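You operate a simulated robot arm through the tools that you are given. There is no shell and no other tool.

The job below is to be done with a simulated robot arm. You get a single attempt, and the scene is never put back.

TASK
Lay both blue rods as battens, unclamp the rolling board and rest it across them to dry.
Fine: Rods along the bench, 6 and 21 cm in from its edge, within 1.5 cm; plain ends at the canvas board, grips toward the clamp; board level on both. Set down upright: blue guide rod.

It is judged by the outcome, as a careful person would: the job done as asked, and still so three seconds after it is handed in. It fails if anything else is knocked over, pushed out of place, dropped, spilled or broken.

THE ROBOT
A 6-joint arm with a two-finger gripper, fixed in place. Base frame: the origin is on the floor under the middle of its stand, x ahead of it, y to its left, z up; the work surface is at about z = 89. Lengths are in cm, angles in degrees, forces in N, time in s.
It reaches about 157.2 cm from its shoulder. Its first joint turns from -166.0 to 166.0 degrees. Payload 2.45 kg.
The TCP is the grasp point between the finger pads, 2 cm short of the fingertips. In the tool frame z runs along the fingers and y along their closing line. The gripper opens to 14 cm; its body begins 16.8 cm behind the TCP.
Orientation is told as [roll, pitch, yaw] about the base's x, y, z axes, in that order, counted from this pose: with the fingers straight down and closing along the base's y, the tool's x points along the base's -x, its y along +y and its z along -z.

THE INTERFACE
- The arm moves only by the tool arm_command. Its argument "series" is text: rows parted by semicolons, each of 7 numbers parted by spaces: the finger opening in cm, from 0 to 14, then the shift along the tool's x, y, z in cm, then the turn, a rotation vector about the tool's x, y, z in degrees. In form: grip dx dy dz wx wy wz; .... A call has 1 to 20 rows; each row shifts and turns the commanded pose from where the row before left it, along the tool's axes as they then stand. Rows are played at 5 a second. More than 5 cm and 8.6 degrees between two rows, or a gripper value outside its range, and nothing of the call is played. A pose out of reach is approached as far as the arm can. The call stops where the force on the tool passes 40 N (or 10 N more than at its start, if that is more) or the arm is blocked; 0.2 s more then pass. Each finger travels about 4.5 cm/s and halts on what it meets, pressing with about 24 N; the grip force reading is that of the motor and also rises with nothing between the fingers. The clock runs only during rows and for 0.2 s after the last one: add rows that do not move to give the fingers time. The reply holds the time, the measured pose of the TCP, the force on the tool along the base axes, the opening and the grip force, in the units named above and with some noise, with the torque about the TCP (base axes, N m) and any sound that the robot's microphone picked up, and new pictures: "views" is both (left out), scene, wrist or none.
- Cameras (640 x 400 px; columns grow to the right, rows downward): "scene" is fixed at [4.79, -49.96, 161.69]; the picture's right is [0.62, -0.78, 0.00], its down [-0.39, -0.31, -0.86] and it looks along [0.68, 0.54, -0.50] (base axes); focal length 368 px, centre (320, 200). "wrist" rides on the gripper at [7.8, 1.1, -20.9] in the tool frame; the picture's right is [-0.14, 0.99, 0.00], its down [-0.92, -0.13, -0.37] and it looks along [-0.37, -0.05, 0.93] (tool axes); focal length 280 px, centre (320, 200). There is no depth. A picture from a camera that has moved, and an enlarged one, comes with that camera's place and axes in the base frame and with its lens.
- close_up(camera, box): a new picture of the part [left, top, right, bottom] of that camera's present view, enlarged. No time passes.
- finish_job(): hands the job in; it is judged then, once.

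Nothing tells you positions but the pictures and the camera data. Unless the task says otherwise, let go and move clear before handing in.

The tools are called after ">>>" by a JSON object that holds its "name" and its "arguments". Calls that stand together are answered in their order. arm_command: Moves the arm, as the interface text tells. Its arguments: {"type":"object","properties":{"series":{"type":"string"},"views":{"type":"string","enum":["both","scene","wrist","none"]}},"required":["series"]} The other tools are called the same way: close_up (camera, box) takes an enlarged picture of a part of a camera's view; finish_job () hands the job in.

At the start:

```text
time: 0.0
ee_pos: [80.55, 2.42, 115.85]
tcp_rot: [0.0, 0.2, 0.0]
wrist_force: [-0.2, 0.2, -0.3]
moment: [0.03, 0.0, 0.01]
width: 14.01
grip_force: 0.1
```

scene: 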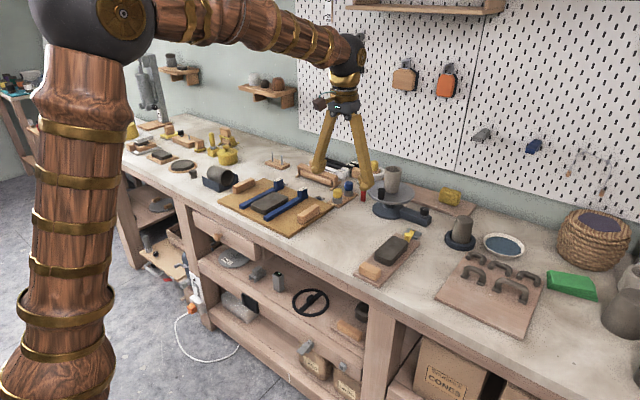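
wrist: 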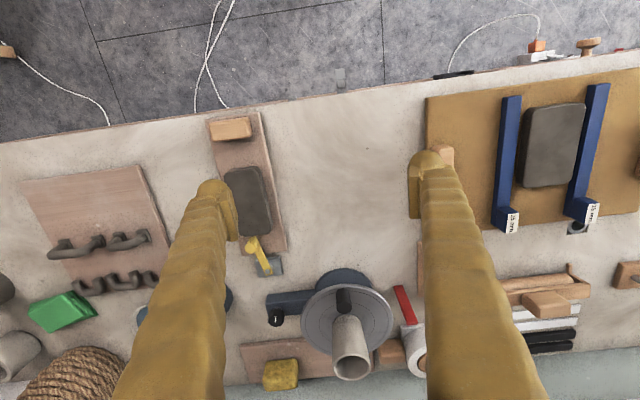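

I see a bench with a canvas board holding two blue rods beside a clay slab, and a smaller board with a clamp (yellow/grey) at its back end. I'll look closer before moving anything.

>>> {"name": "close_up", "arguments": {"camera": "scene", "box": [200, 150, 360, 250]}}

>>> {"name": "close_up", "arguments": {"camera": "scene", "box": [330, 190, 490, 290]}}

>>> {"name": "close_up", "arguments": {"camera": "wrist", "box": [400, 60, 640, 260]}}

>>> {"name": "close_up", "arguments": {"camera": "wrist", "box": [180, 90, 340, 290]}}

```text
4.00 times, centred on (280, 200) of scene
camera zoom: at [4.79, -49.96, 161.69], right [0.62, -0.78, 0.0], down [-0.39, -0.31, -0.86], along [0.68, 0.54, -0.5], focal length 1472 px, centre (480, 200)
```

zoom: 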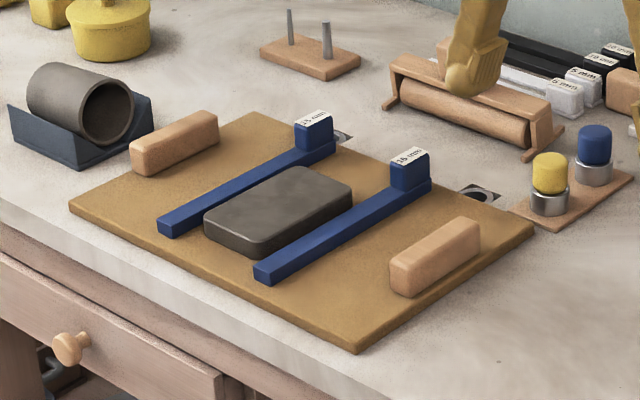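

```text
4.00 times, centred on (410, 240) of scene
camera zoom: at [4.79, -49.96, 161.69], right [0.62, -0.78, 0.0], down [-0.39, -0.31, -0.86], along [0.68, 0.54, -0.5], focal length 1472 px, centre (-40, 40)
```

zoom: 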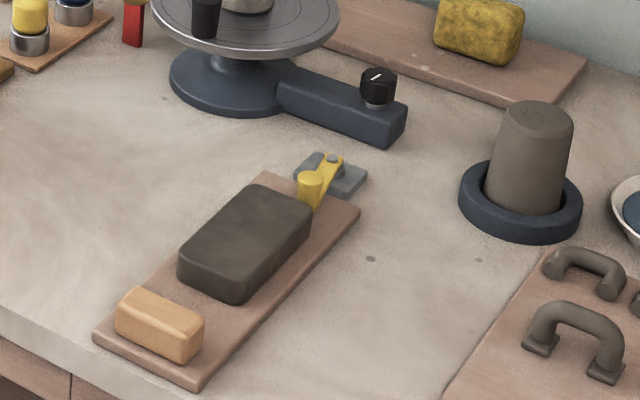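

```text
2.00 times, centred on (520, 160) of wrist
camera zoom: at [72.62, 3.56, 136.57], right [0.14, 0.99, 0.0], down [0.92, -0.13, 0.37], along [0.37, -0.05, -0.93], focal length 561 px, centre (-80, 280)
```

zoom: 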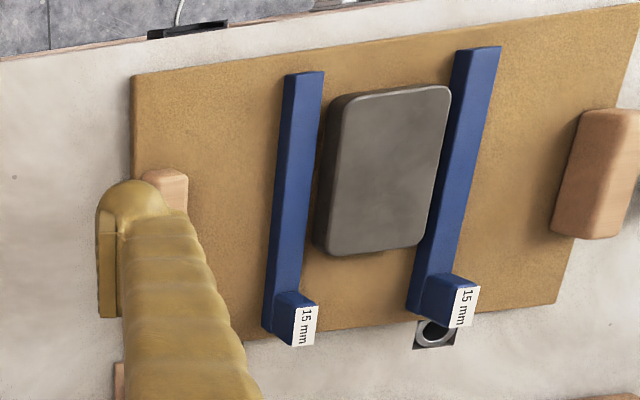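

```text
2.00 times, centred on (260, 190) of wrist
camera zoom: at [72.62, 3.56, 136.57], right [0.14, 0.99, 0.0], down [0.92, -0.13, 0.37], along [0.37, -0.05, -0.93], focal length 561 px, centre (440, 220)
```

zoom: 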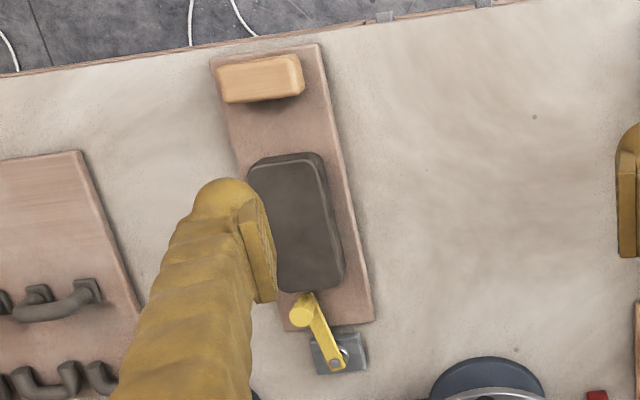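

The canvas board (front bench, y≈20–50) holds two blue rods lying along x with grips at the far end. The rolling board with slab is at y≈-15 to -6, clamped at its back end by a yellow lever. I'll move above the canvas board for a better view.

>>> {"name": "arm_command", "arguments": {"series": "14 0 4.4 0 0 0 0;14 0 4.4 0 0 0 0;14 0 4.4 0 0 0 0;14 0 4.4 0 0 0 0;14 0 4.4 0 0 0 0;14 0 4.4 0 0 0 0;14 0 4.4 0 0 0 0;14 0 0 0 0 0 0"}}

```text
time: 1.8
ee_pos: [80.57, 33.48, 115.79]
tcp_rot: [0.0, 0.0, -0.1]
wrist_force: [-0.5, 0.8, 1.4]
moment: [-0.02, 0.0, -0.02]
width: 13.97
grip_force: 0.2
camera wrist: at [72.73, 34.49, 136.47], right [0.14, 0.99, 0.0], down [0.92, -0.13, 0.37], along [0.37, -0.05, -0.93], focal length 280 px, centre (320, 200)
```

scene: 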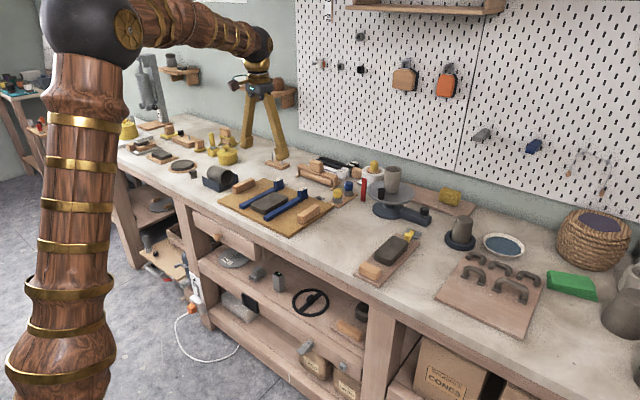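
wrist: 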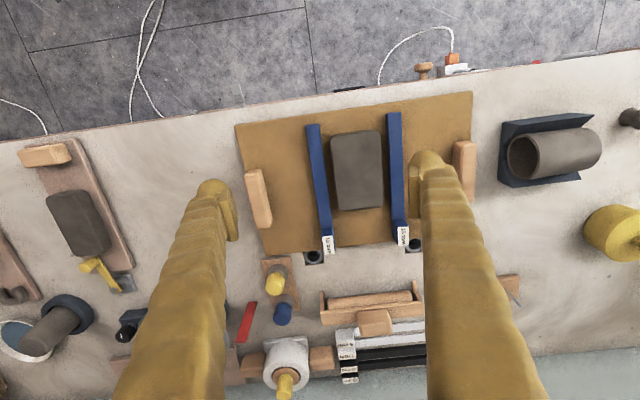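

>>> {"name": "close_up", "arguments": {"camera": "wrist", "box": [280, 90, 440, 190]}}

>>> {"name": "close_up", "arguments": {"camera": "wrist", "box": [280, 180, 440, 280]}}

>>> {"name": "close_up", "arguments": {"camera": "wrist", "box": [200, 80, 360, 180]}}

>>> {"name": "close_up", "arguments": {"camera": "scene", "box": [250, 170, 330, 220]}}

>>> {"name": "close_up", "arguments": {"camera": "scene", "box": [380, 220, 440, 257]}}

```text
4.00 times, centred on (360, 140) of wrist
camera zoom: at [72.73, 34.49, 136.47], right [0.14, 0.99, 0.0], down [0.92, -0.13, 0.37], along [0.37, -0.05, -0.93], focal length 1122 px, centre (160, 440)
```

zoom: 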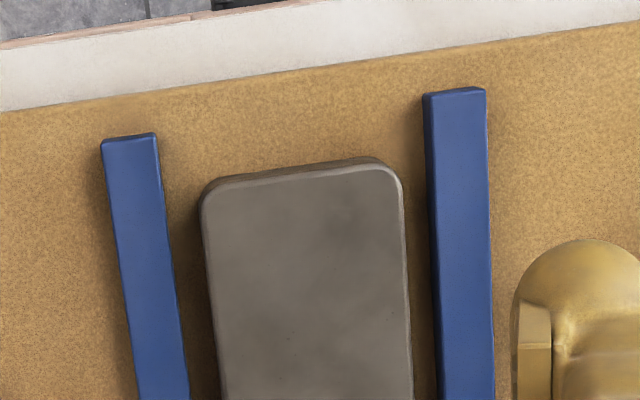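

```text
4.00 times, centred on (360, 230) of wrist
camera zoom: at [72.73, 34.49, 136.47], right [0.14, 0.99, 0.0], down [0.92, -0.13, 0.37], along [0.37, -0.05, -0.93], focal length 1122 px, centre (160, 80)
```

zoom: 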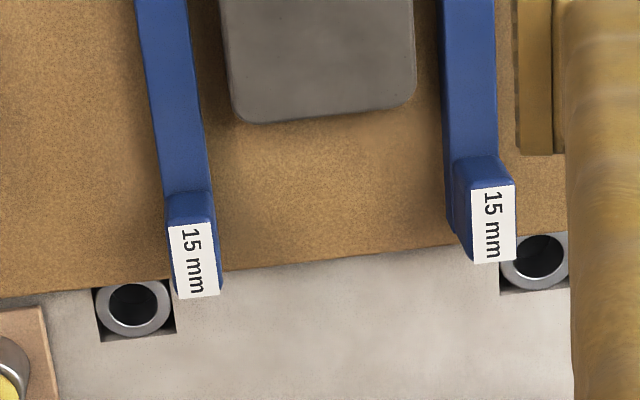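

```text
4.00 times, centred on (280, 130) of wrist
camera zoom: at [72.73, 34.49, 136.47], right [0.14, 0.99, 0.0], down [0.92, -0.13, 0.37], along [0.37, -0.05, -0.93], focal length 1122 px, centre (480, 480)
```

zoom: 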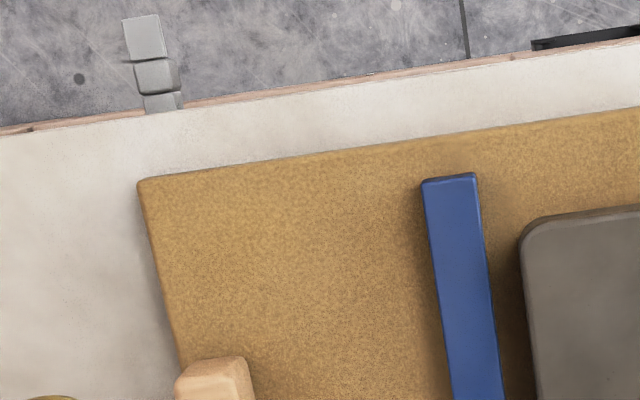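

```text
8.00 times, centred on (290, 195) of scene
camera zoom: at [4.79, -49.96, 161.69], right [0.62, -0.78, 0.0], down [-0.39, -0.31, -0.86], along [0.68, 0.54, -0.5], focal length 2944 px, centre (560, 240)
```

zoom: 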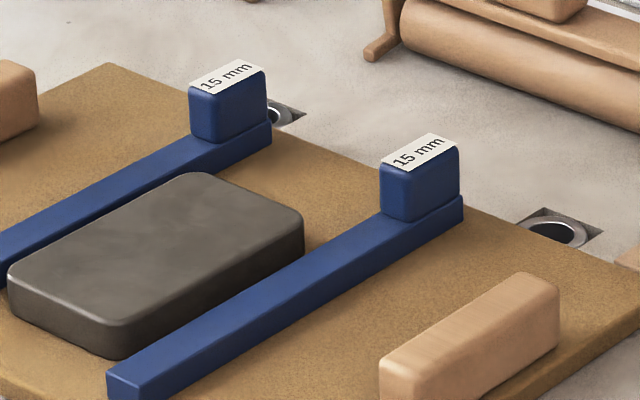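

```text
10.67 times, centred on (410, 238) of scene
camera zoom: at [4.79, -49.96, 161.69], right [0.62, -0.78, 0.0], down [-0.39, -0.31, -0.86], along [0.68, 0.54, -0.5], focal length 3925 px, centre (-640, -211)
```

zoom: 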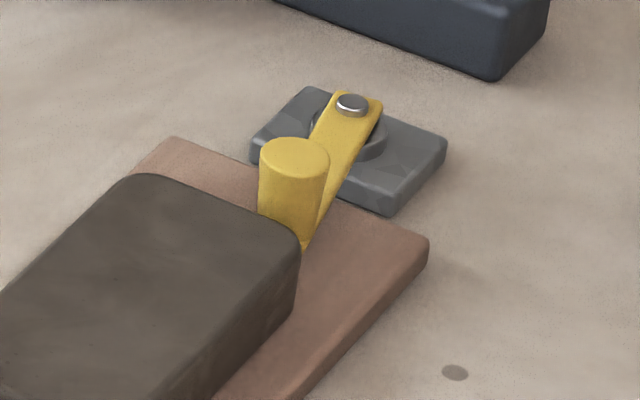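

The rods sit at about y≈32.5 and y≈45.3, x from 78 to 100, with their grip blocks centred at x≈97.8, clear of the slab. The bench front edge is near x≈74. I'll hover above the right rod's grip and check alignment.

>>> {"name": "arm_command", "arguments": {"series": "12 -4.3 -0.25 0 0 0 0;10 -4.3 -0.25 0 0 0 0;8 -4.3 -0.25 0 0 0 0;7 -4.3 -0.25 0 0 0 0;7 0 0 4 0 0 0;7 0 0 4 0 0 0;7 0 0 4 0 0 0;7 0 0 0 0 0 0;7 0 0 0 0 0 0"}}

>>> {"name": "close_up", "arguments": {"camera": "scene", "box": [330, 250, 410, 300]}}

>>> {"name": "close_up", "arguments": {"camera": "scene", "box": [250, 150, 330, 200]}}

>>> {"name": "close_up", "arguments": {"camera": "wrist", "box": [240, 120, 400, 220]}}

```text
time: 3.8
ee_pos: [97.99, 32.35, 104.0]
tcp_rot: [0.0, 0.0, 0.0]
wrist_force: [0.3, 1.2, -0.6]
moment: [-0.02, -0.01, 0.01]
width: 7.02
grip_force: 0.2
camera wrist: at [90.07, 33.34, 124.71], right [0.14, 0.99, 0.0], down [0.92, -0.13, 0.37], along [0.37, -0.05, -0.93], focal length 280 px, centre (320, 200)
```

scene: 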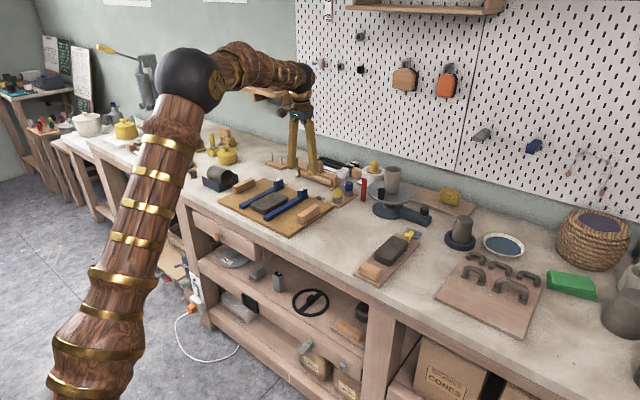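
wrist: 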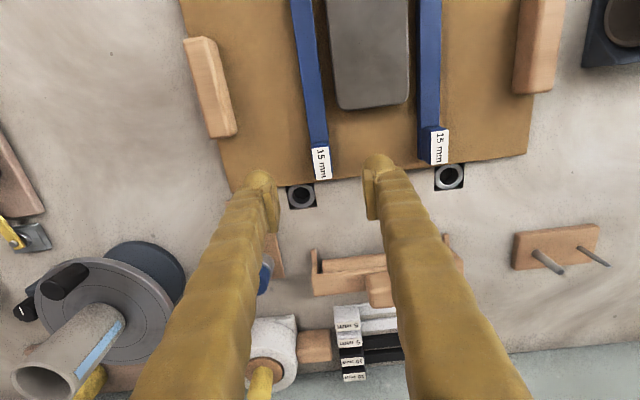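

```text
8.00 times, centred on (370, 275) of scene
camera zoom: at [4.79, -49.96, 161.69], right [0.62, -0.78, 0.0], down [-0.39, -0.31, -0.86], along [0.68, 0.54, -0.5], focal length 2944 px, centre (-80, -400)
```

zoom: 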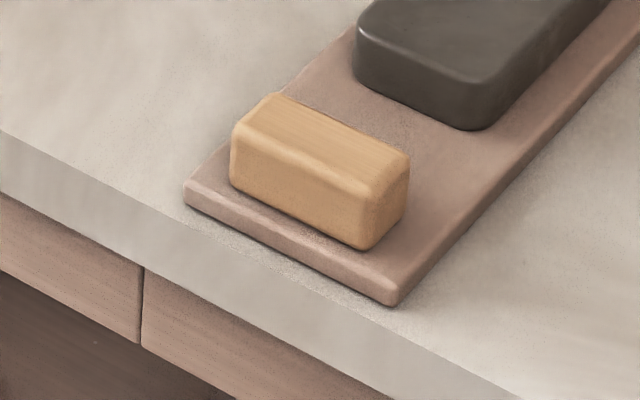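

```text
8.00 times, centred on (290, 175) of scene
camera zoom: at [4.79, -49.96, 161.69], right [0.62, -0.78, 0.0], down [-0.39, -0.31, -0.86], along [0.68, 0.54, -0.5], focal length 2944 px, centre (560, 400)
```

zoom: 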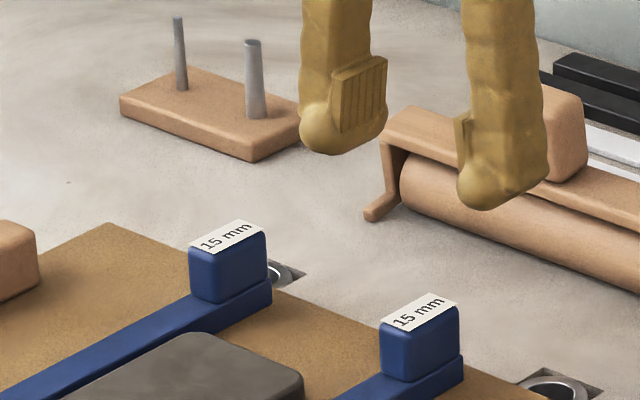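

```text
4.00 times, centred on (320, 170) of wrist
camera zoom: at [90.07, 33.34, 124.71], right [0.14, 0.99, 0.0], down [0.92, -0.13, 0.37], along [0.37, -0.05, -0.93], focal length 1122 px, centre (320, 320)
```

zoom: 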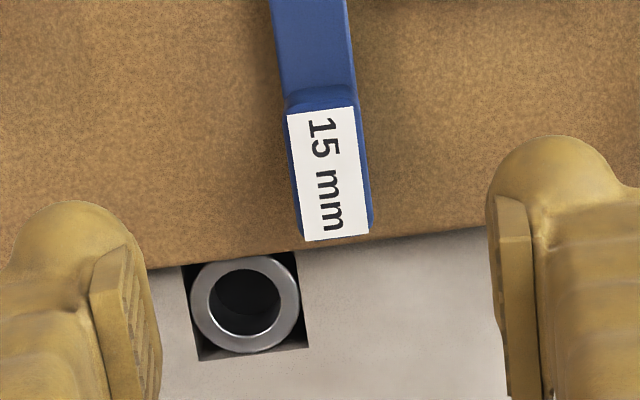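

The gripper is centred over the right rod's grip (label centre ≈ (97.9, 32.5)). I'll descend so the pads flank the grip block, then close.

>>> {"name": "arm_command", "arguments": {"series": "7 0 0.1 4 0 0 0;7 0 0 4 0 0 0;7 0 0 3.3 0 0 0;7 0 0 0 0 0 0"}}

>>> {"name": "close_up", "arguments": {"camera": "scene", "box": [260, 160, 340, 210]}}

>>> {"name": "close_up", "arguments": {"camera": "wrist", "box": [240, 140, 400, 240]}}

```text
time: 4.8
ee_pos: [97.68, 32.52, 92.87]
tcp_rot: [0.0, -0.1, 0.0]
wrist_force: [0.4, 0.1, 0.0]
moment: [-0.02, -0.01, 0.01]
width: 7.01
grip_force: 0.0
camera wrist: at [89.72, 33.47, 113.47], right [0.14, 0.99, 0.0], down [0.92, -0.13, 0.37], along [0.37, -0.05, -0.93], focal length 280 px, centre (320, 200)
```

scene: 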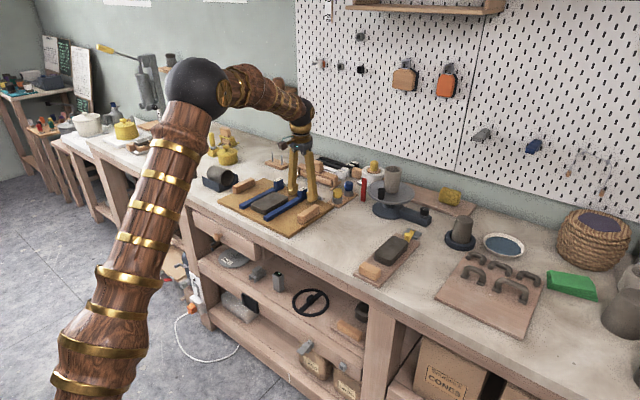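
wrist: 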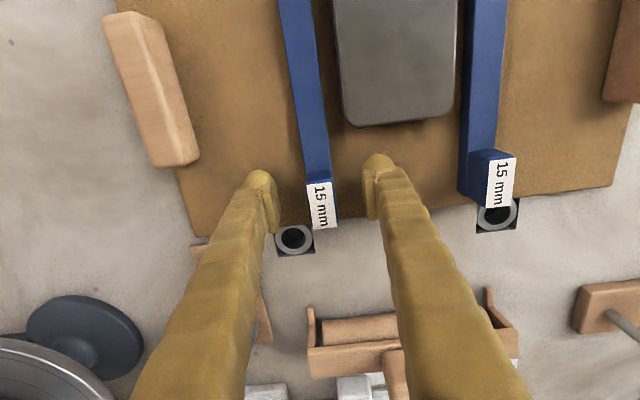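

```text
8.00 times, centred on (300, 185) of scene
camera zoom: at [4.79, -49.96, 161.69], right [0.62, -0.78, 0.0], down [-0.39, -0.31, -0.86], along [0.68, 0.54, -0.5], focal length 2944 px, centre (480, 320)
```

zoom: 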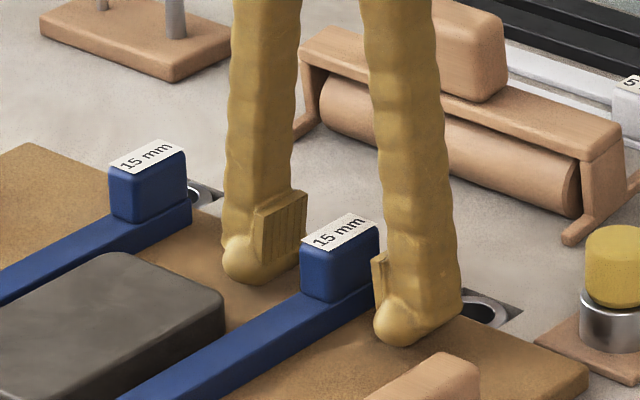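

```text
4.00 times, centred on (320, 190) of wrist
camera zoom: at [89.72, 33.47, 113.47], right [0.14, 0.99, 0.0], down [0.92, -0.13, 0.37], along [0.37, -0.05, -0.93], focal length 1122 px, centre (320, 240)
```

zoom: 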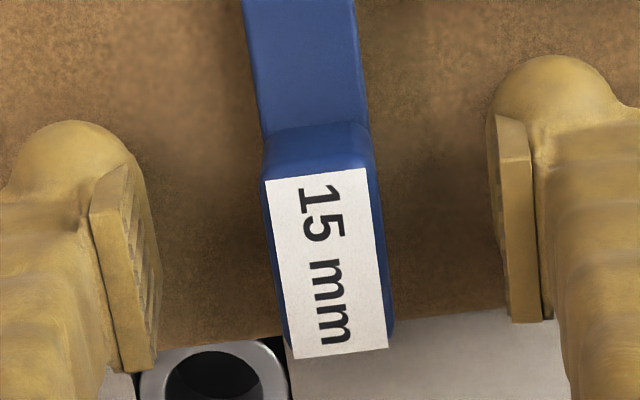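

The pads straddle the right rod's grip well and clear the slab. Closing now.

>>> {"name": "arm_command", "arguments": {"series": "5 0 0 0 0 0 0;3 0 0 0 0 0 0;1 0 0 0 0 0 0;0 0 0 0 0 0 0;0 0 0 0 0 0 0;0 0 0 0 0 0 0"}}

```text
time: 6.2
ee_pos: [97.62, 32.4, 92.79]
tcp_rot: [-0.1, 0.1, 0.1]
wrist_force: [0.1, -0.2, 0.9]
moment: [0.01, 0.02, -0.01]
width: 2.12
grip_force: 24.5
camera wrist: at [89.73, 33.47, 113.49], right [0.14, 0.99, 0.0], down [0.92, -0.13, 0.37], along [0.37, -0.05, -0.93], focal length 280 px, centre (320, 200)
```

scene: 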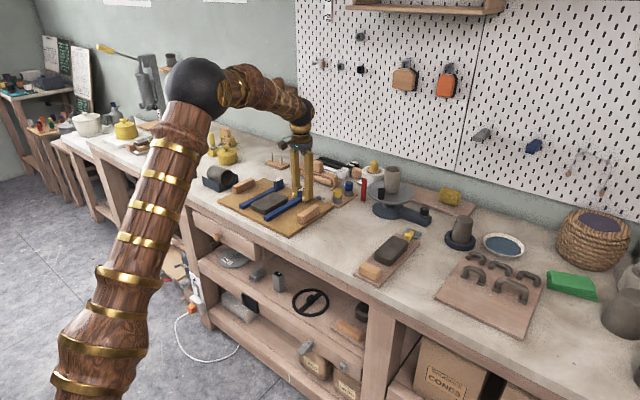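
wrist: 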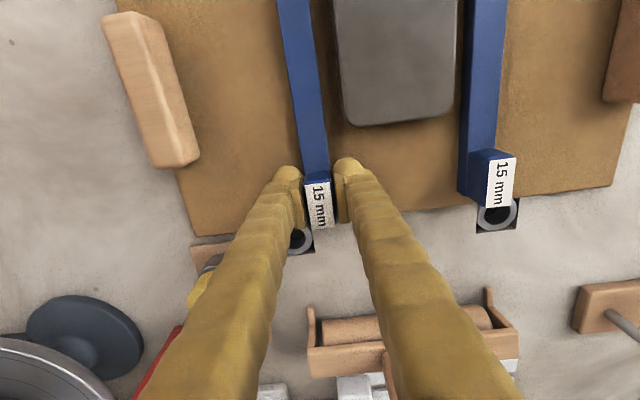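

The rod's grip is held (opening 2.12, 24.5 N). I'll lift gently a few centimetres and check for droop.

>>> {"name": "arm_command", "arguments": {"series": "0 0 0 -1 0 0 0;0 0 0 -1.5 0 0 0;0 0 0 -2 0 0 0;0 0 0 -2.5 0 0 0;0 0 0 0 0 0 0"}}

>>> {"name": "close_up", "arguments": {"camera": "scene", "box": [230, 150, 350, 225]}}

```text
time: 7.4
ee_pos: [97.64, 32.52, 99.79]
tcp_rot: [0.1, 0.0, 0.0]
wrist_force: [-0.1, 0.1, -1.9]
moment: [-0.02, -0.03, 0.01]
width: 2.1
grip_force: 23.9
camera wrist: at [89.68, 33.51, 120.43], right [0.14, 0.99, 0.0], down [0.92, -0.13, 0.37], along [0.37, -0.05, -0.93], focal length 280 px, centre (320, 200)
```

scene: 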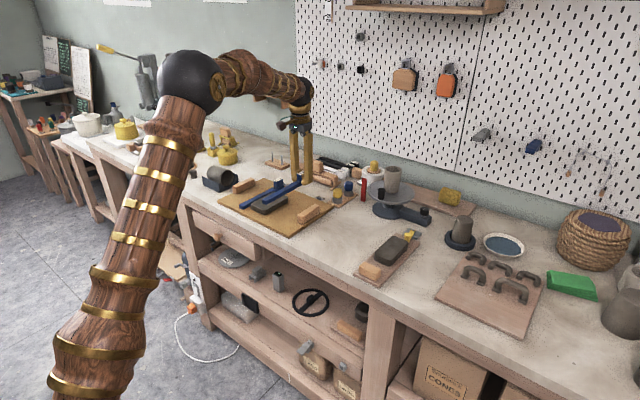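
wrist: 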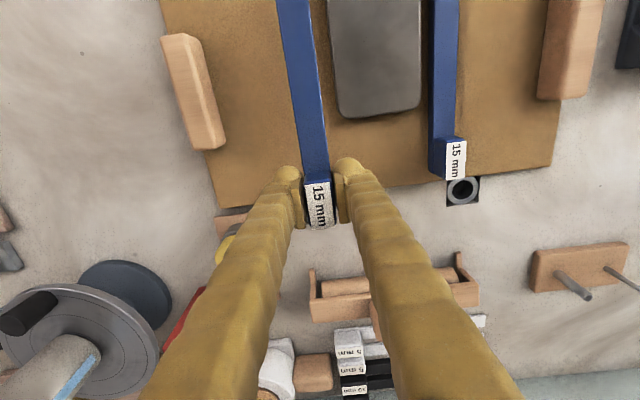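

```text
5.33 times, centred on (290, 188) of scene
camera zoom: at [4.79, -49.96, 161.69], right [0.62, -0.78, 0.0], down [-0.39, -0.31, -0.86], along [0.68, 0.54, -0.5], focal length 1963 px, centre (480, 267)
```

zoom: 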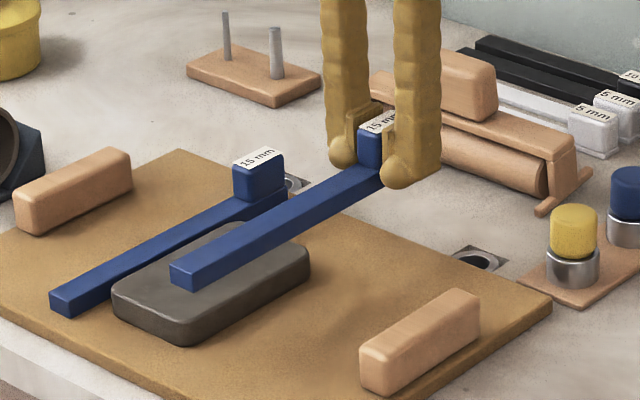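

Rod lifted cleanly and level. Before moving I'll check how close the wheel disc comes to where the rod at x≈95 will go.

>>> {"name": "close_up", "arguments": {"camera": "scene", "box": [350, 150, 450, 225]}}

>>> {"name": "arm_command", "arguments": {"series": "0 0 0 -3 0 0 0;0 0 0 -3 0 0 0;0 0 0 -3 0 0 0;0 1 -4.5 0 0 0 0;0 1 -4.5 0 0 0 0;0 0.7 -4.5 0 0 0 0;0 0 -4.5 0 0 0 0;0 0 -4 0 0 0 0;0 0 0 0 0 0 0"}}

```text
5.33 times, centred on (400, 188) of scene
camera zoom: at [4.79, -49.96, 161.69], right [0.62, -0.78, 0.0], down [-0.39, -0.31, -0.86], along [0.68, 0.54, -0.5], focal length 1963 px, centre (-107, 267)
```

zoom: 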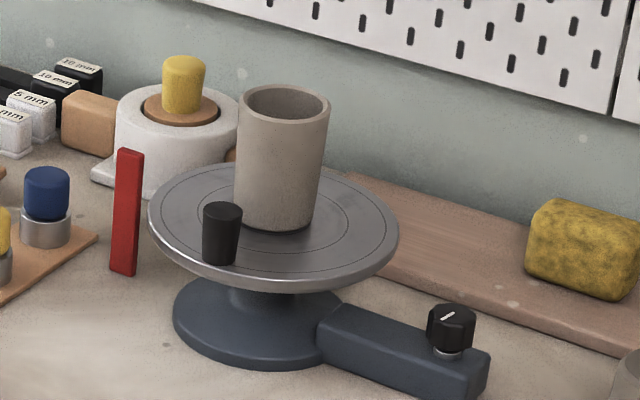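

```text
time: 9.4
ee_pos: [94.94, 10.56, 108.45]
tcp_rot: [0.0, 0.0, -0.1]
wrist_force: [0.4, 0.1, -0.2]
moment: [-0.02, -0.06, -0.02]
width: 2.13
grip_force: 24.2
camera wrist: at [87.03, 11.49, 129.16], right [0.14, 0.99, 0.0], down [0.92, -0.13, 0.37], along [0.37, -0.05, -0.93], focal length 280 px, centre (320, 200)
```

scene: 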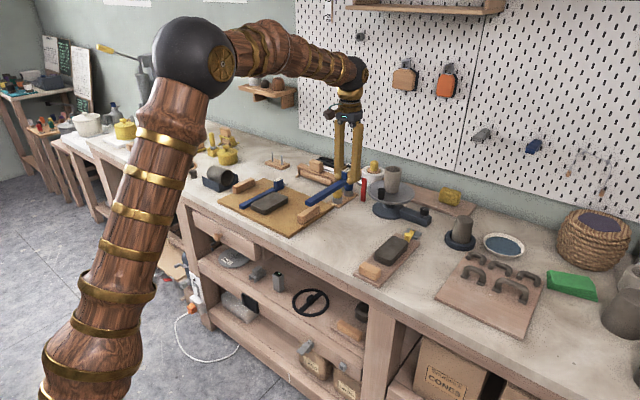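
wrist: 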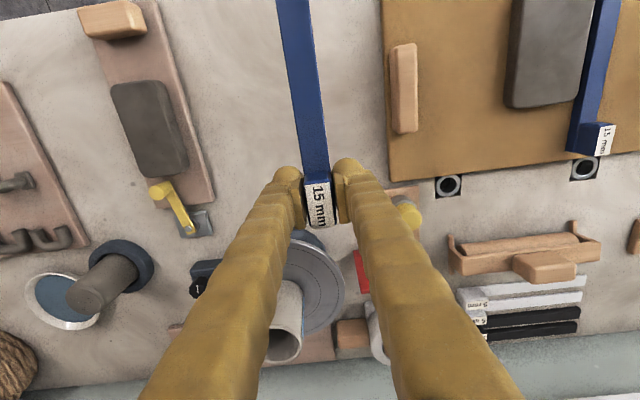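

The wheel disc reaches x≥102 at z≈98, so placing at x≈95 is clear. I'll move to y≈-0.7 and turn the rod clockwise so the plain end points to the canvas board (+y) and the grip toward the clamp.

>>> {"name": "arm_command", "arguments": {"series": "0 0 -4 0 0 0 0;0 0 -4 0 0 0 0;0 0 -3.26 0 0 0 0;0 0 0 0 0 0 8.182;0 0 0 0 0 0 8.182;0 0 0 0 0 0 8.182;0 0 0 0 0 0 8.182;0 0 0 0 0 0 8.182;0 0 0 0 0 0 8.182;0 0 0 0 0 0 8.182;0 0 0 0 0 0 8.182;0 0 0 0 0 0 8.182;0 0 0 0 0 0 8.182;0 0 0 0 0 0 8.182;0 0 0 0 0 0 0"}}

```text
time: 12.6
ee_pos: [94.89, -0.78, 108.49]
tcp_rot: [0.0, 0.1, -90.0]
wrist_force: [0.6, -0.3, -1.6]
moment: [-0.07, -0.04, -0.01]
width: 2.12
grip_force: 23.8
camera wrist: at [95.97, 6.96, 129.28], right [0.99, -0.14, 0.0], down [-0.13, -0.92, 0.37], along [-0.05, -0.36, -0.93], focal length 280 px, centre (320, 200)
```

scene: 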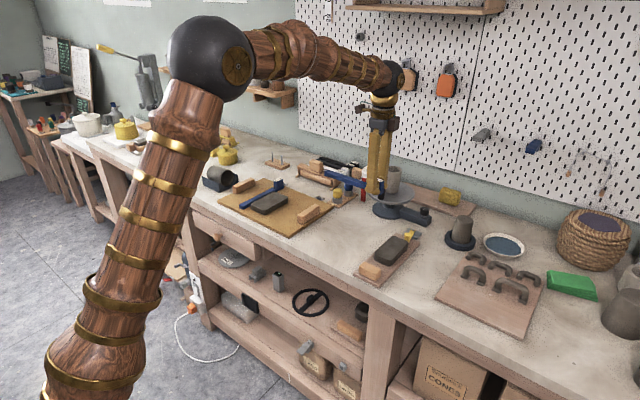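
wrist: 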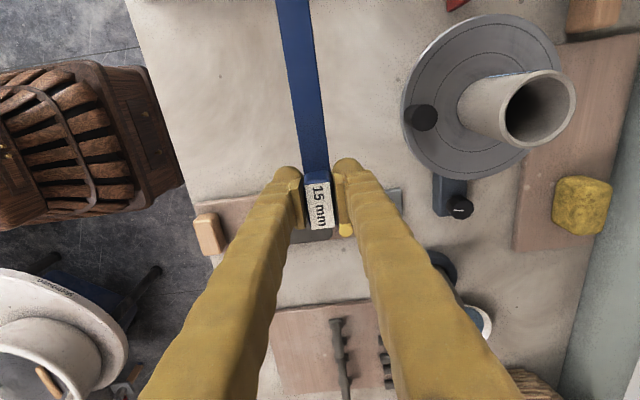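

The rod is aligned along y with the plain end toward the canvas board. Descending to just above the bench.

>>> {"name": "arm_command", "arguments": {"series": "0 0 0 4 0 0 0;0 0 0 4 0 0 0;0 0 0 4 0 0 0;0 0 0 3 0 0 0;0 0 0 0 0 0 0"}}

>>> {"name": "close_up", "arguments": {"camera": "scene", "box": [300, 170, 420, 245]}}

>>> {"name": "close_up", "arguments": {"camera": "wrist", "box": [220, 0, 420, 240]}}

```text
time: 13.8
ee_pos: [94.97, -0.68, 93.4]
tcp_rot: [0.0, 0.0, -90.1]
wrist_force: [-0.6, -0.7, -0.6]
moment: [-0.07, 0.04, -0.01]
width: 2.11
grip_force: 23.9
camera wrist: at [95.91, 7.06, 114.05], right [0.99, -0.14, 0.0], down [-0.13, -0.92, 0.37], along [-0.05, -0.36, -0.93], focal length 280 px, centre (320, 200)
```

scene: 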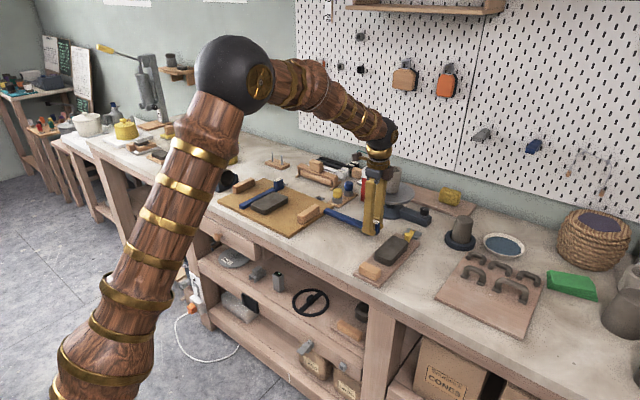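
wrist: 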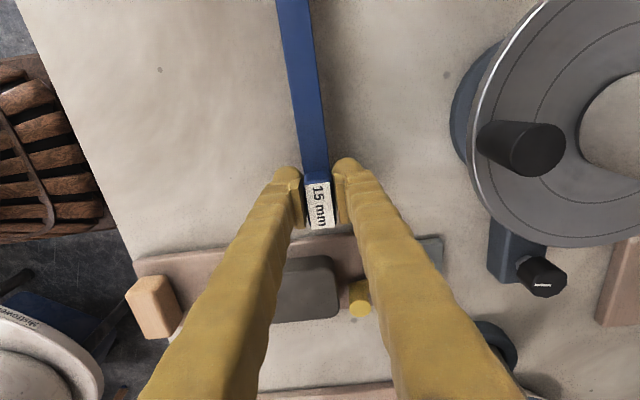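

```text
5.33 times, centred on (360, 208) of scene
camera zoom: at [4.79, -49.96, 161.69], right [0.62, -0.78, 0.0], down [-0.39, -0.31, -0.86], along [0.68, 0.54, -0.5], focal length 1963 px, centre (107, 160)
```

zoom: 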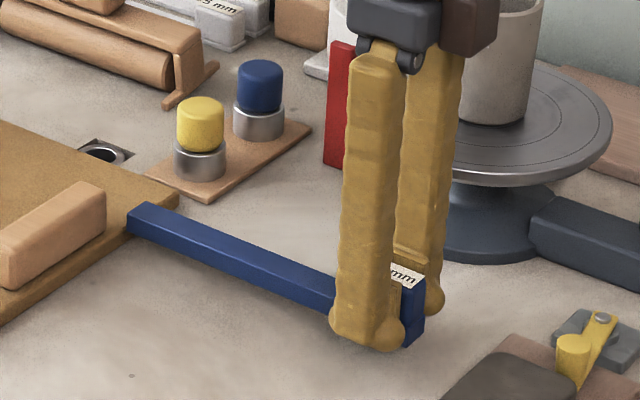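

```text
1.67 times, centred on (320, 120) of wrist
camera zoom: at [95.91, 7.06, 114.05], right [0.99, -0.14, 0.0], down [-0.13, -0.92, 0.37], along [-0.05, -0.36, -0.93], focal length 467 px, centre (320, 333)
```

zoom: 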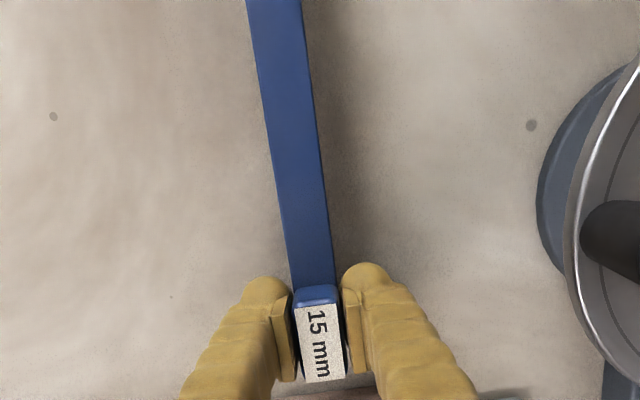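

The rod is about 1.4 cm above the bench, end very close to the canvas board's edge (y≈19.8), so I'll back off 0.6 cm and lower slowly until contact.

>>> {"name": "arm_command", "arguments": {"series": "0 -0.6 0 0 0 0 0;0 0 0 0.4 0 0 0;0 0 0 0.4 0 0 0;0 0 0 0.2 0 0 0;0 0 0 0 0 0 0", "views": "none"}}

```text
time: 15.0
ee_pos: [95.14, -1.43, 92.52]
tcp_rot: [0.0, 0.0, -89.9]
wrist_force: [0.3, 0.2, -0.4]
moment: [-0.05, 0.01, -0.01]
width: 2.11
grip_force: 24.1
```

>>> {"name": "arm_command", "arguments": {"series": "0 0 0 0.2 0 0 0;0 0 0 0.1 0 0 0;0 0 0 0 0 0 0", "views": "none"}}

>>> {"name": "close_up", "arguments": {"camera": "scene", "box": [320, 190, 400, 240]}}

```text
time: 15.8
ee_pos: [95.18, -1.49, 92.37]
tcp_rot: [0.0, 0.0, -90.0]
wrist_force: [0.5, -0.1, -0.3]
moment: [-0.06, 0.0, -0.03]
width: 2.08
grip_force: 24.1
```

```text
8.00 times, centred on (360, 215) of scene
camera zoom: at [4.79, -49.96, 161.69], right [0.62, -0.78, 0.0], down [-0.39, -0.31, -0.86], along [0.68, 0.54, -0.5], focal length 2944 px, centre (0, 80)
```

zoom: 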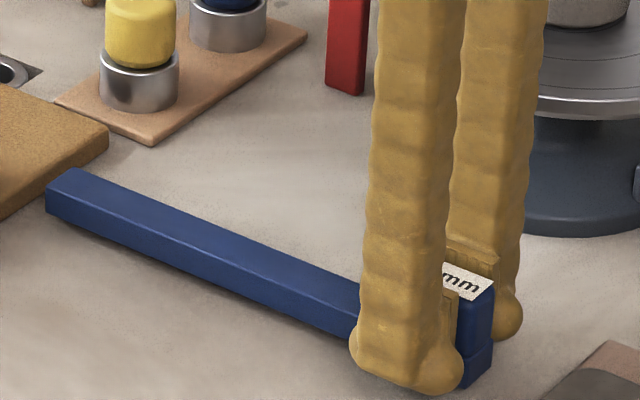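

The rod is just above the bench with a small gap to the canvas board. I'll continue lowering in tiny steps.

>>> {"name": "arm_command", "arguments": {"series": "0 0 0 0.1 0 0 0;0 0 0 0.1 0 0 0;0 0 0 0 0 0 0", "views": "none"}}

>>> {"name": "arm_command", "arguments": {"series": "0 0 0 0.1 0 0 0;0 0 0 0.1 0 0 0;0 0 0 0 0 0 0", "views": "none"}}

```text
time: 16.6
ee_pos: [95.11, -1.52, 92.07]
tcp_rot: [0.0, 0.0, -90.0]
wrist_force: [0.2, 0.3, -1.2]
moment: [-0.02, -0.04, -0.01]
width: 2.1
grip_force: 23.9
```

```text
time: 17.4
ee_pos: [95.16, -1.55, 91.82]
tcp_rot: [0.0, 0.0, -89.9]
wrist_force: [-0.3, 0.1, -0.9]
moment: [-0.07, 0.03, -0.02]
width: 2.13
grip_force: 23.2
```

>>> {"name": "arm_command", "arguments": {"series": "0 0 0 0.1 0 0 0;0 0 0 0 0 0 0", "views": "none"}}

>>> {"name": "arm_command", "arguments": {"series": "0 0 0 0.1 0 0 0;0 0 0 0 0 0 0", "views": "none"}}

>>> {"name": "close_up", "arguments": {"camera": "scene", "box": [320, 190, 400, 240]}}

```text
time: 18.0
ee_pos: [95.26, -1.55, 91.74]
tcp_rot: [0.0, 0.1, -90.0]
wrist_force: [0.3, 0.7, -0.7]
moment: [-0.06, 0.0, -0.01]
width: 2.1
grip_force: 24.3
```

```text
time: 18.6
ee_pos: [95.1, -1.5, 91.61]
tcp_rot: [0.0, 0.0, -89.9]
wrist_force: [-0.1, -0.3, -1.7]
moment: [-0.07, -0.01, 0.0]
width: 2.11
grip_force: 24.1
```

```text
8.00 times, centred on (360, 215) of scene
camera zoom: at [4.79, -49.96, 161.69], right [0.62, -0.78, 0.0], down [-0.39, -0.31, -0.86], along [0.68, 0.54, -0.5], focal length 2944 px, centre (0, 80)
```

zoom: 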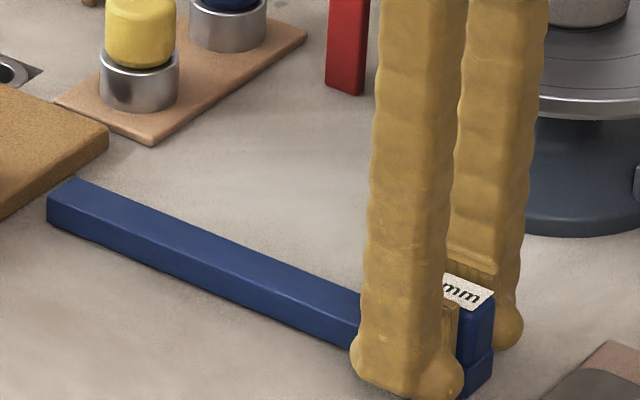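

No contact yet; continuing in small steps.

>>> {"name": "arm_command", "arguments": {"series": "0 0 0 0.1 0 0 0;0 0 0 0 0 0 0", "views": "none"}}

>>> {"name": "arm_command", "arguments": {"series": "0 0 0 0.1 0 0 0;0 0 0 0 0 0 0", "views": "none"}}

>>> {"name": "close_up", "arguments": {"camera": "scene", "box": [350, 205, 400, 240]}}

```text
time: 19.2
ee_pos: [95.07, -1.39, 91.6]
tcp_rot: [0.0, 0.0, -89.9]
wrist_force: [-0.3, -0.1, -1.8]
moment: [-0.07, -0.01, 0.01]
width: 2.09
grip_force: 24.0
```

```text
time: 19.8
ee_pos: [95.11, -1.42, 91.41]
tcp_rot: [0.0, 0.0, -90.1]
wrist_force: [-0.3, 0.4, 0.6]
moment: [-0.03, 0.01, -0.02]
width: 2.13
grip_force: 24.0
```

```text
11.43 times, centred on (375, 222) of scene
camera zoom: at [4.79, -49.96, 161.69], right [0.62, -0.78, 0.0], down [-0.39, -0.31, -0.86], along [0.68, 0.54, -0.5], focal length 4206 px, centre (-309, -57)
```

zoom: 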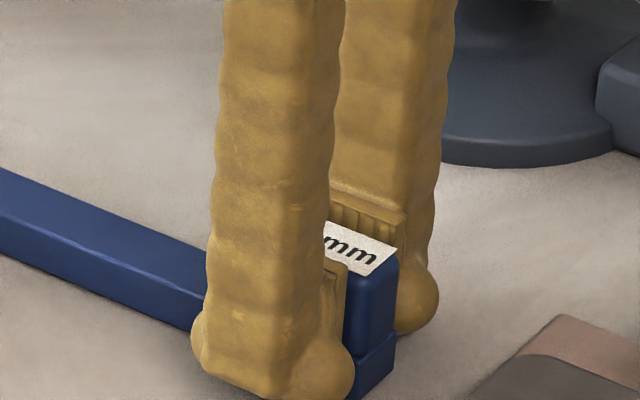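

>>> {"name": "arm_command", "arguments": {"series": "0 0 0 0.1 0 0 0;0 0 0 0 0 0 0", "views": "none"}}

>>> {"name": "arm_command", "arguments": {"series": "0 0 0 0.1 0 0 0;0 0 0 0 0 0 0", "views": "none"}}

```text
time: 20.4
ee_pos: [95.23, -1.44, 91.37]
tcp_rot: [0.0, 0.0, -89.9]
wrist_force: [0.1, -1.3, 1.1]
moment: [0.32, 0.02, 0.0]
width: 2.09
grip_force: 23.8
```

```text
time: 21.0
ee_pos: [95.16, -1.39, 91.5]
tcp_rot: [0.0, 0.1, -89.9]
wrist_force: [2.2, -3.4, 8.6]
moment: [0.02, -0.05, 0.02]
width: 2.1
grip_force: 24.3
```

Contact made (≈8.6 N). I'll relax slightly, open the fingers and rise straight up.

>>> {"name": "arm_command", "arguments": {"series": "0 0 0 -0.15 0 0 0;0.8 0 0 0 0 0 0;1.6 0 0 0 0 0 0;2.4 0 0 0 0 0 0;3.2 0 0 0 0 0 0;4.4 0 0 0 0 0 0;4.4 0 0 0 0 0 0;4.4 0 0 -2 0 0 0;4.4 0 0 -4 0 0 0;4.4 0 0 -4 0 0 0;4.4 0 0 -4 0 0 0;4.4 0 0 0 0 0 0"}}

>>> {"name": "close_up", "arguments": {"camera": "scene", "box": [320, 180, 420, 242]}}

>>> {"name": "close_up", "arguments": {"camera": "wrist", "box": [220, 40, 420, 240]}}

```text
time: 23.6
ee_pos: [94.96, -1.36, 105.29]
tcp_rot: [0.0, 0.1, -90.0]
wrist_force: [-0.8, 0.7, -0.1]
moment: [0.02, -0.01, -0.01]
width: 4.43
grip_force: 0.0
camera wrist: at [95.94, 6.34, 126.06], right [0.99, -0.14, 0.0], down [-0.13, -0.92, 0.37], along [-0.05, -0.36, -0.93], focal length 280 px, centre (320, 200)
```

scene: 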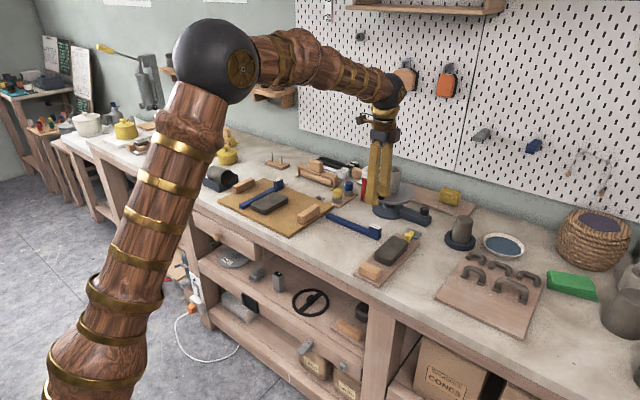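
wrist: 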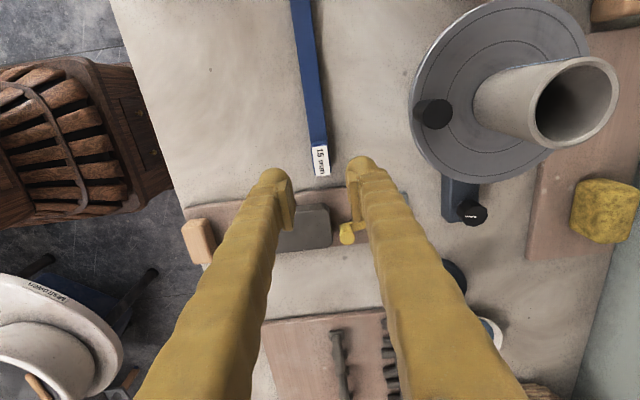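

```text
6.40 times, centred on (370, 211) of scene
camera zoom: at [4.79, -49.96, 161.69], right [0.62, -0.78, 0.0], down [-0.39, -0.31, -0.86], along [0.68, 0.54, -0.5], focal length 2355 px, centre (0, 130)
```

zoom: 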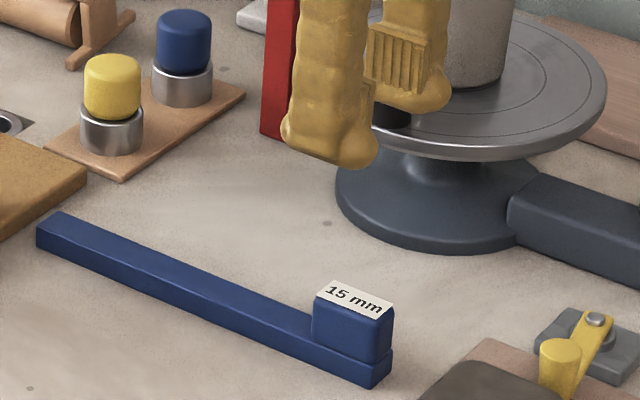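

```text
2.00 times, centred on (320, 140) of wrist
camera zoom: at [95.94, 6.34, 126.06], right [0.99, -0.14, 0.0], down [-0.13, -0.92, 0.37], along [-0.05, -0.36, -0.93], focal length 561 px, centre (320, 320)
```

zoom: 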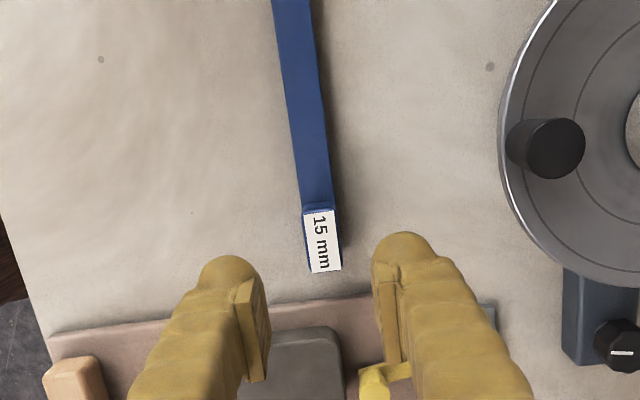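

The first rod is down, straight, with the plain end just shy of the canvas board. Now rotating back and returning for the second rod at y≈45.3.

>>> {"name": "arm_command", "arguments": {"series": "5 0 0 -2 0 0 -8.182;5 0 0 0 0 0 -8.182;6 0 0 0 0 0 -8.182;6 0 0 0 0 0 -8.182;7 0 0 0 0 0 -8.182;7 0 0 0 0 0 -8.182;7 0 0 0 0 0 -8.182;7 0 0 0 0 0 -8.182;7 0 0 0 0 0 -8.182;7 0 0 0 0 0 -8.182;7 0 0 0 0 0 -8.18;7 0 0 0 0 0 0", "views": "none"}}

>>> {"name": "arm_command", "arguments": {"series": "7 -0.28 4.67 0 0 0 0;7 -0.28 4.67 0 0 0 0;7 -0.28 4.67 0 0 0 0;7 -0.28 4.67 0 0 0 0;7 -0.28 4.67 0 0 0 0;7 -0.28 4.67 0 0 0 0;7 -0.28 4.67 0 0 0 0;7 -0.28 4.67 0 0 0 0;7 -0.28 4.67 0 0 0 0;7 -0.28 4.67 0 0 0 0;7 0 0 3.3 0 0 0;7 0 0 0 0 0 0"}}

>>> {"name": "close_up", "arguments": {"camera": "wrist", "box": [240, 120, 400, 220]}}

```text
time: 26.2
ee_pos: [94.98, -1.35, 107.45]
tcp_rot: [0.0, -0.1, 0.0]
wrist_force: [-0.4, 0.6, 0.2]
moment: [0.01, 0.03, 0.0]
width: 7.01
grip_force: 0.1
```

```text
time: 28.8
ee_pos: [97.8, 45.3, 103.94]
tcp_rot: [0.0, -0.1, 0.0]
wrist_force: [0.6, -0.6, 0.6]
moment: [0.02, 0.04, 0.01]
width: 7.0
grip_force: 0.0
camera wrist: at [89.85, 46.33, 124.7], right [0.14, 0.99, 0.0], down [0.92, -0.13, 0.37], along [0.37, -0.05, -0.93], focal length 280 px, centre (320, 200)
```

scene: 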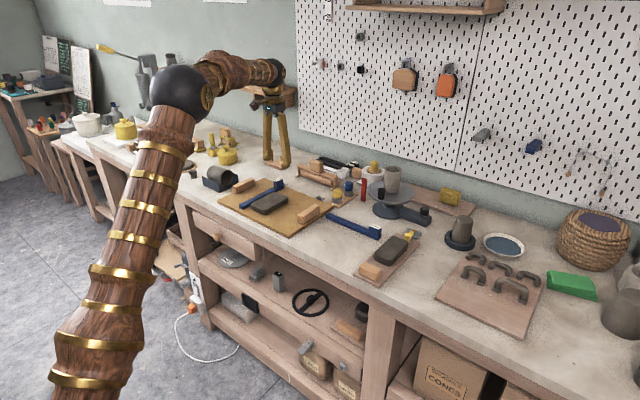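
wrist: 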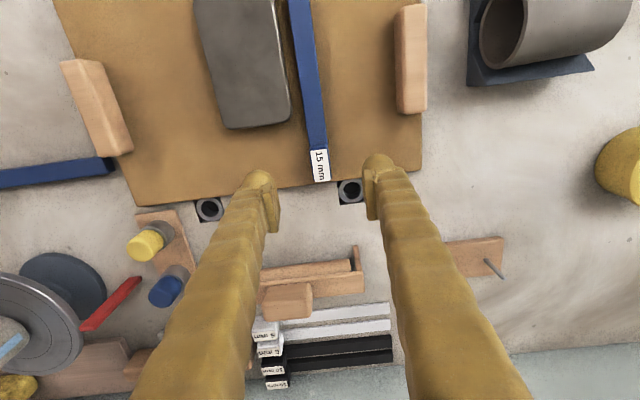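

```text
4.00 times, centred on (320, 170) of wrist
camera zoom: at [89.85, 46.33, 124.7], right [0.14, 0.99, 0.0], down [0.92, -0.13, 0.37], along [0.37, -0.05, -0.93], focal length 1122 px, centre (320, 320)
```

zoom: 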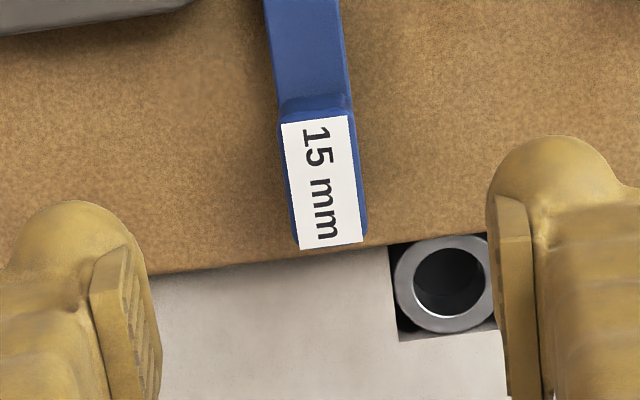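

The gripper is centred over the second rod's grip. Descending and closing as before.

>>> {"name": "arm_command", "arguments": {"series": "7 0 0 4 0 0 0;7 0 0 4 0 0 0;7 0 0 3.1 0 0 0;7 0 0 0 0 0 0;5 0 0 0 0 0 0;3 0 0 0 0 0 0;1 0 0 0 0 0 0;0 0 0 0 0 0 0;0 0 0 0 0 0 0;0 0 0 0 0 0 0"}}

```text
time: 31.0
ee_pos: [97.8, 45.08, 93.25]
tcp_rot: [0.0, 0.1, -0.1]
wrist_force: [0.6, -0.5, -0.5]
moment: [0.02, -0.09, 0.01]
width: 2.06
grip_force: 23.8
camera wrist: at [89.89, 46.19, 114.0], right [0.14, 0.99, 0.0], down [0.92, -0.13, 0.37], along [0.37, -0.05, -0.93], focal length 280 px, centre (320, 200)
```

scene: 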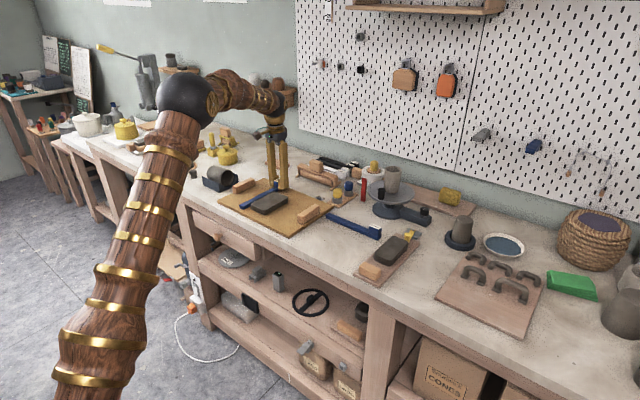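
wrist: 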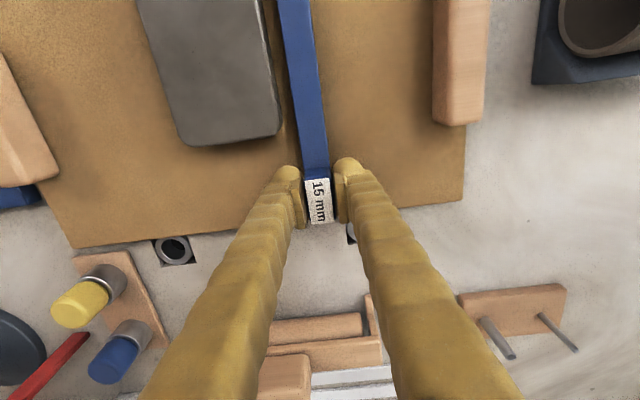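

Second rod gripped (2.06 cm). Lifting gently and moving toward the placing area.

>>> {"name": "arm_command", "arguments": {"series": "0 0 0 -1 0 0 0;0 0 0 -2 0 0 0;0 0 0 -4 0 0 0;0 0 0 -4 0 0 0;0 0 0 -4 0 0 0;0 0 -4.6 0 0 0 0;0 0 -4.6 0 0 0 0;0 0 -4.6 0 0 0 0;0 0 -4.6 0 0 0 0;0 0 -4.6 0 0 0 0;0 0 0 0 0 0 0"}}

```text
time: 33.4
ee_pos: [97.75, 21.98, 108.01]
tcp_rot: [0.0, 0.0, 0.0]
wrist_force: [0.7, 0.3, -0.4]
moment: [0.01, -0.08, 0.0]
width: 2.08
grip_force: 24.1
camera wrist: at [89.88, 22.94, 128.76], right [0.14, 0.99, 0.0], down [0.92, -0.13, 0.37], along [0.36, -0.05, -0.93], focal length 280 px, centre (320, 200)
```

scene: 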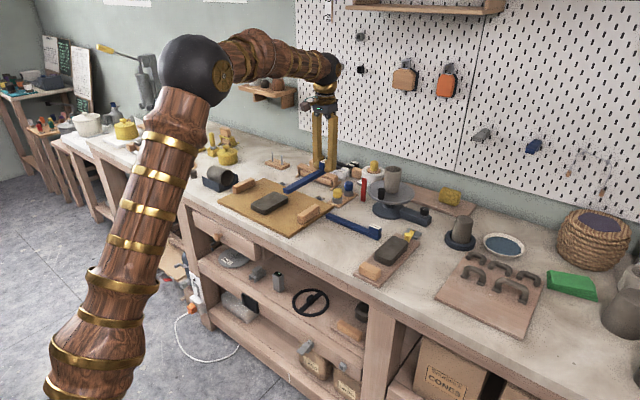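
wrist: 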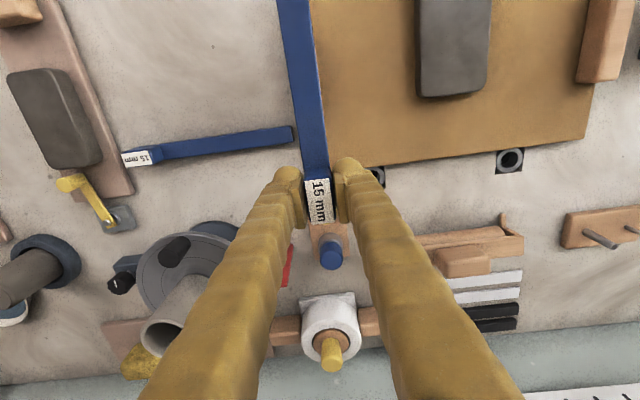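

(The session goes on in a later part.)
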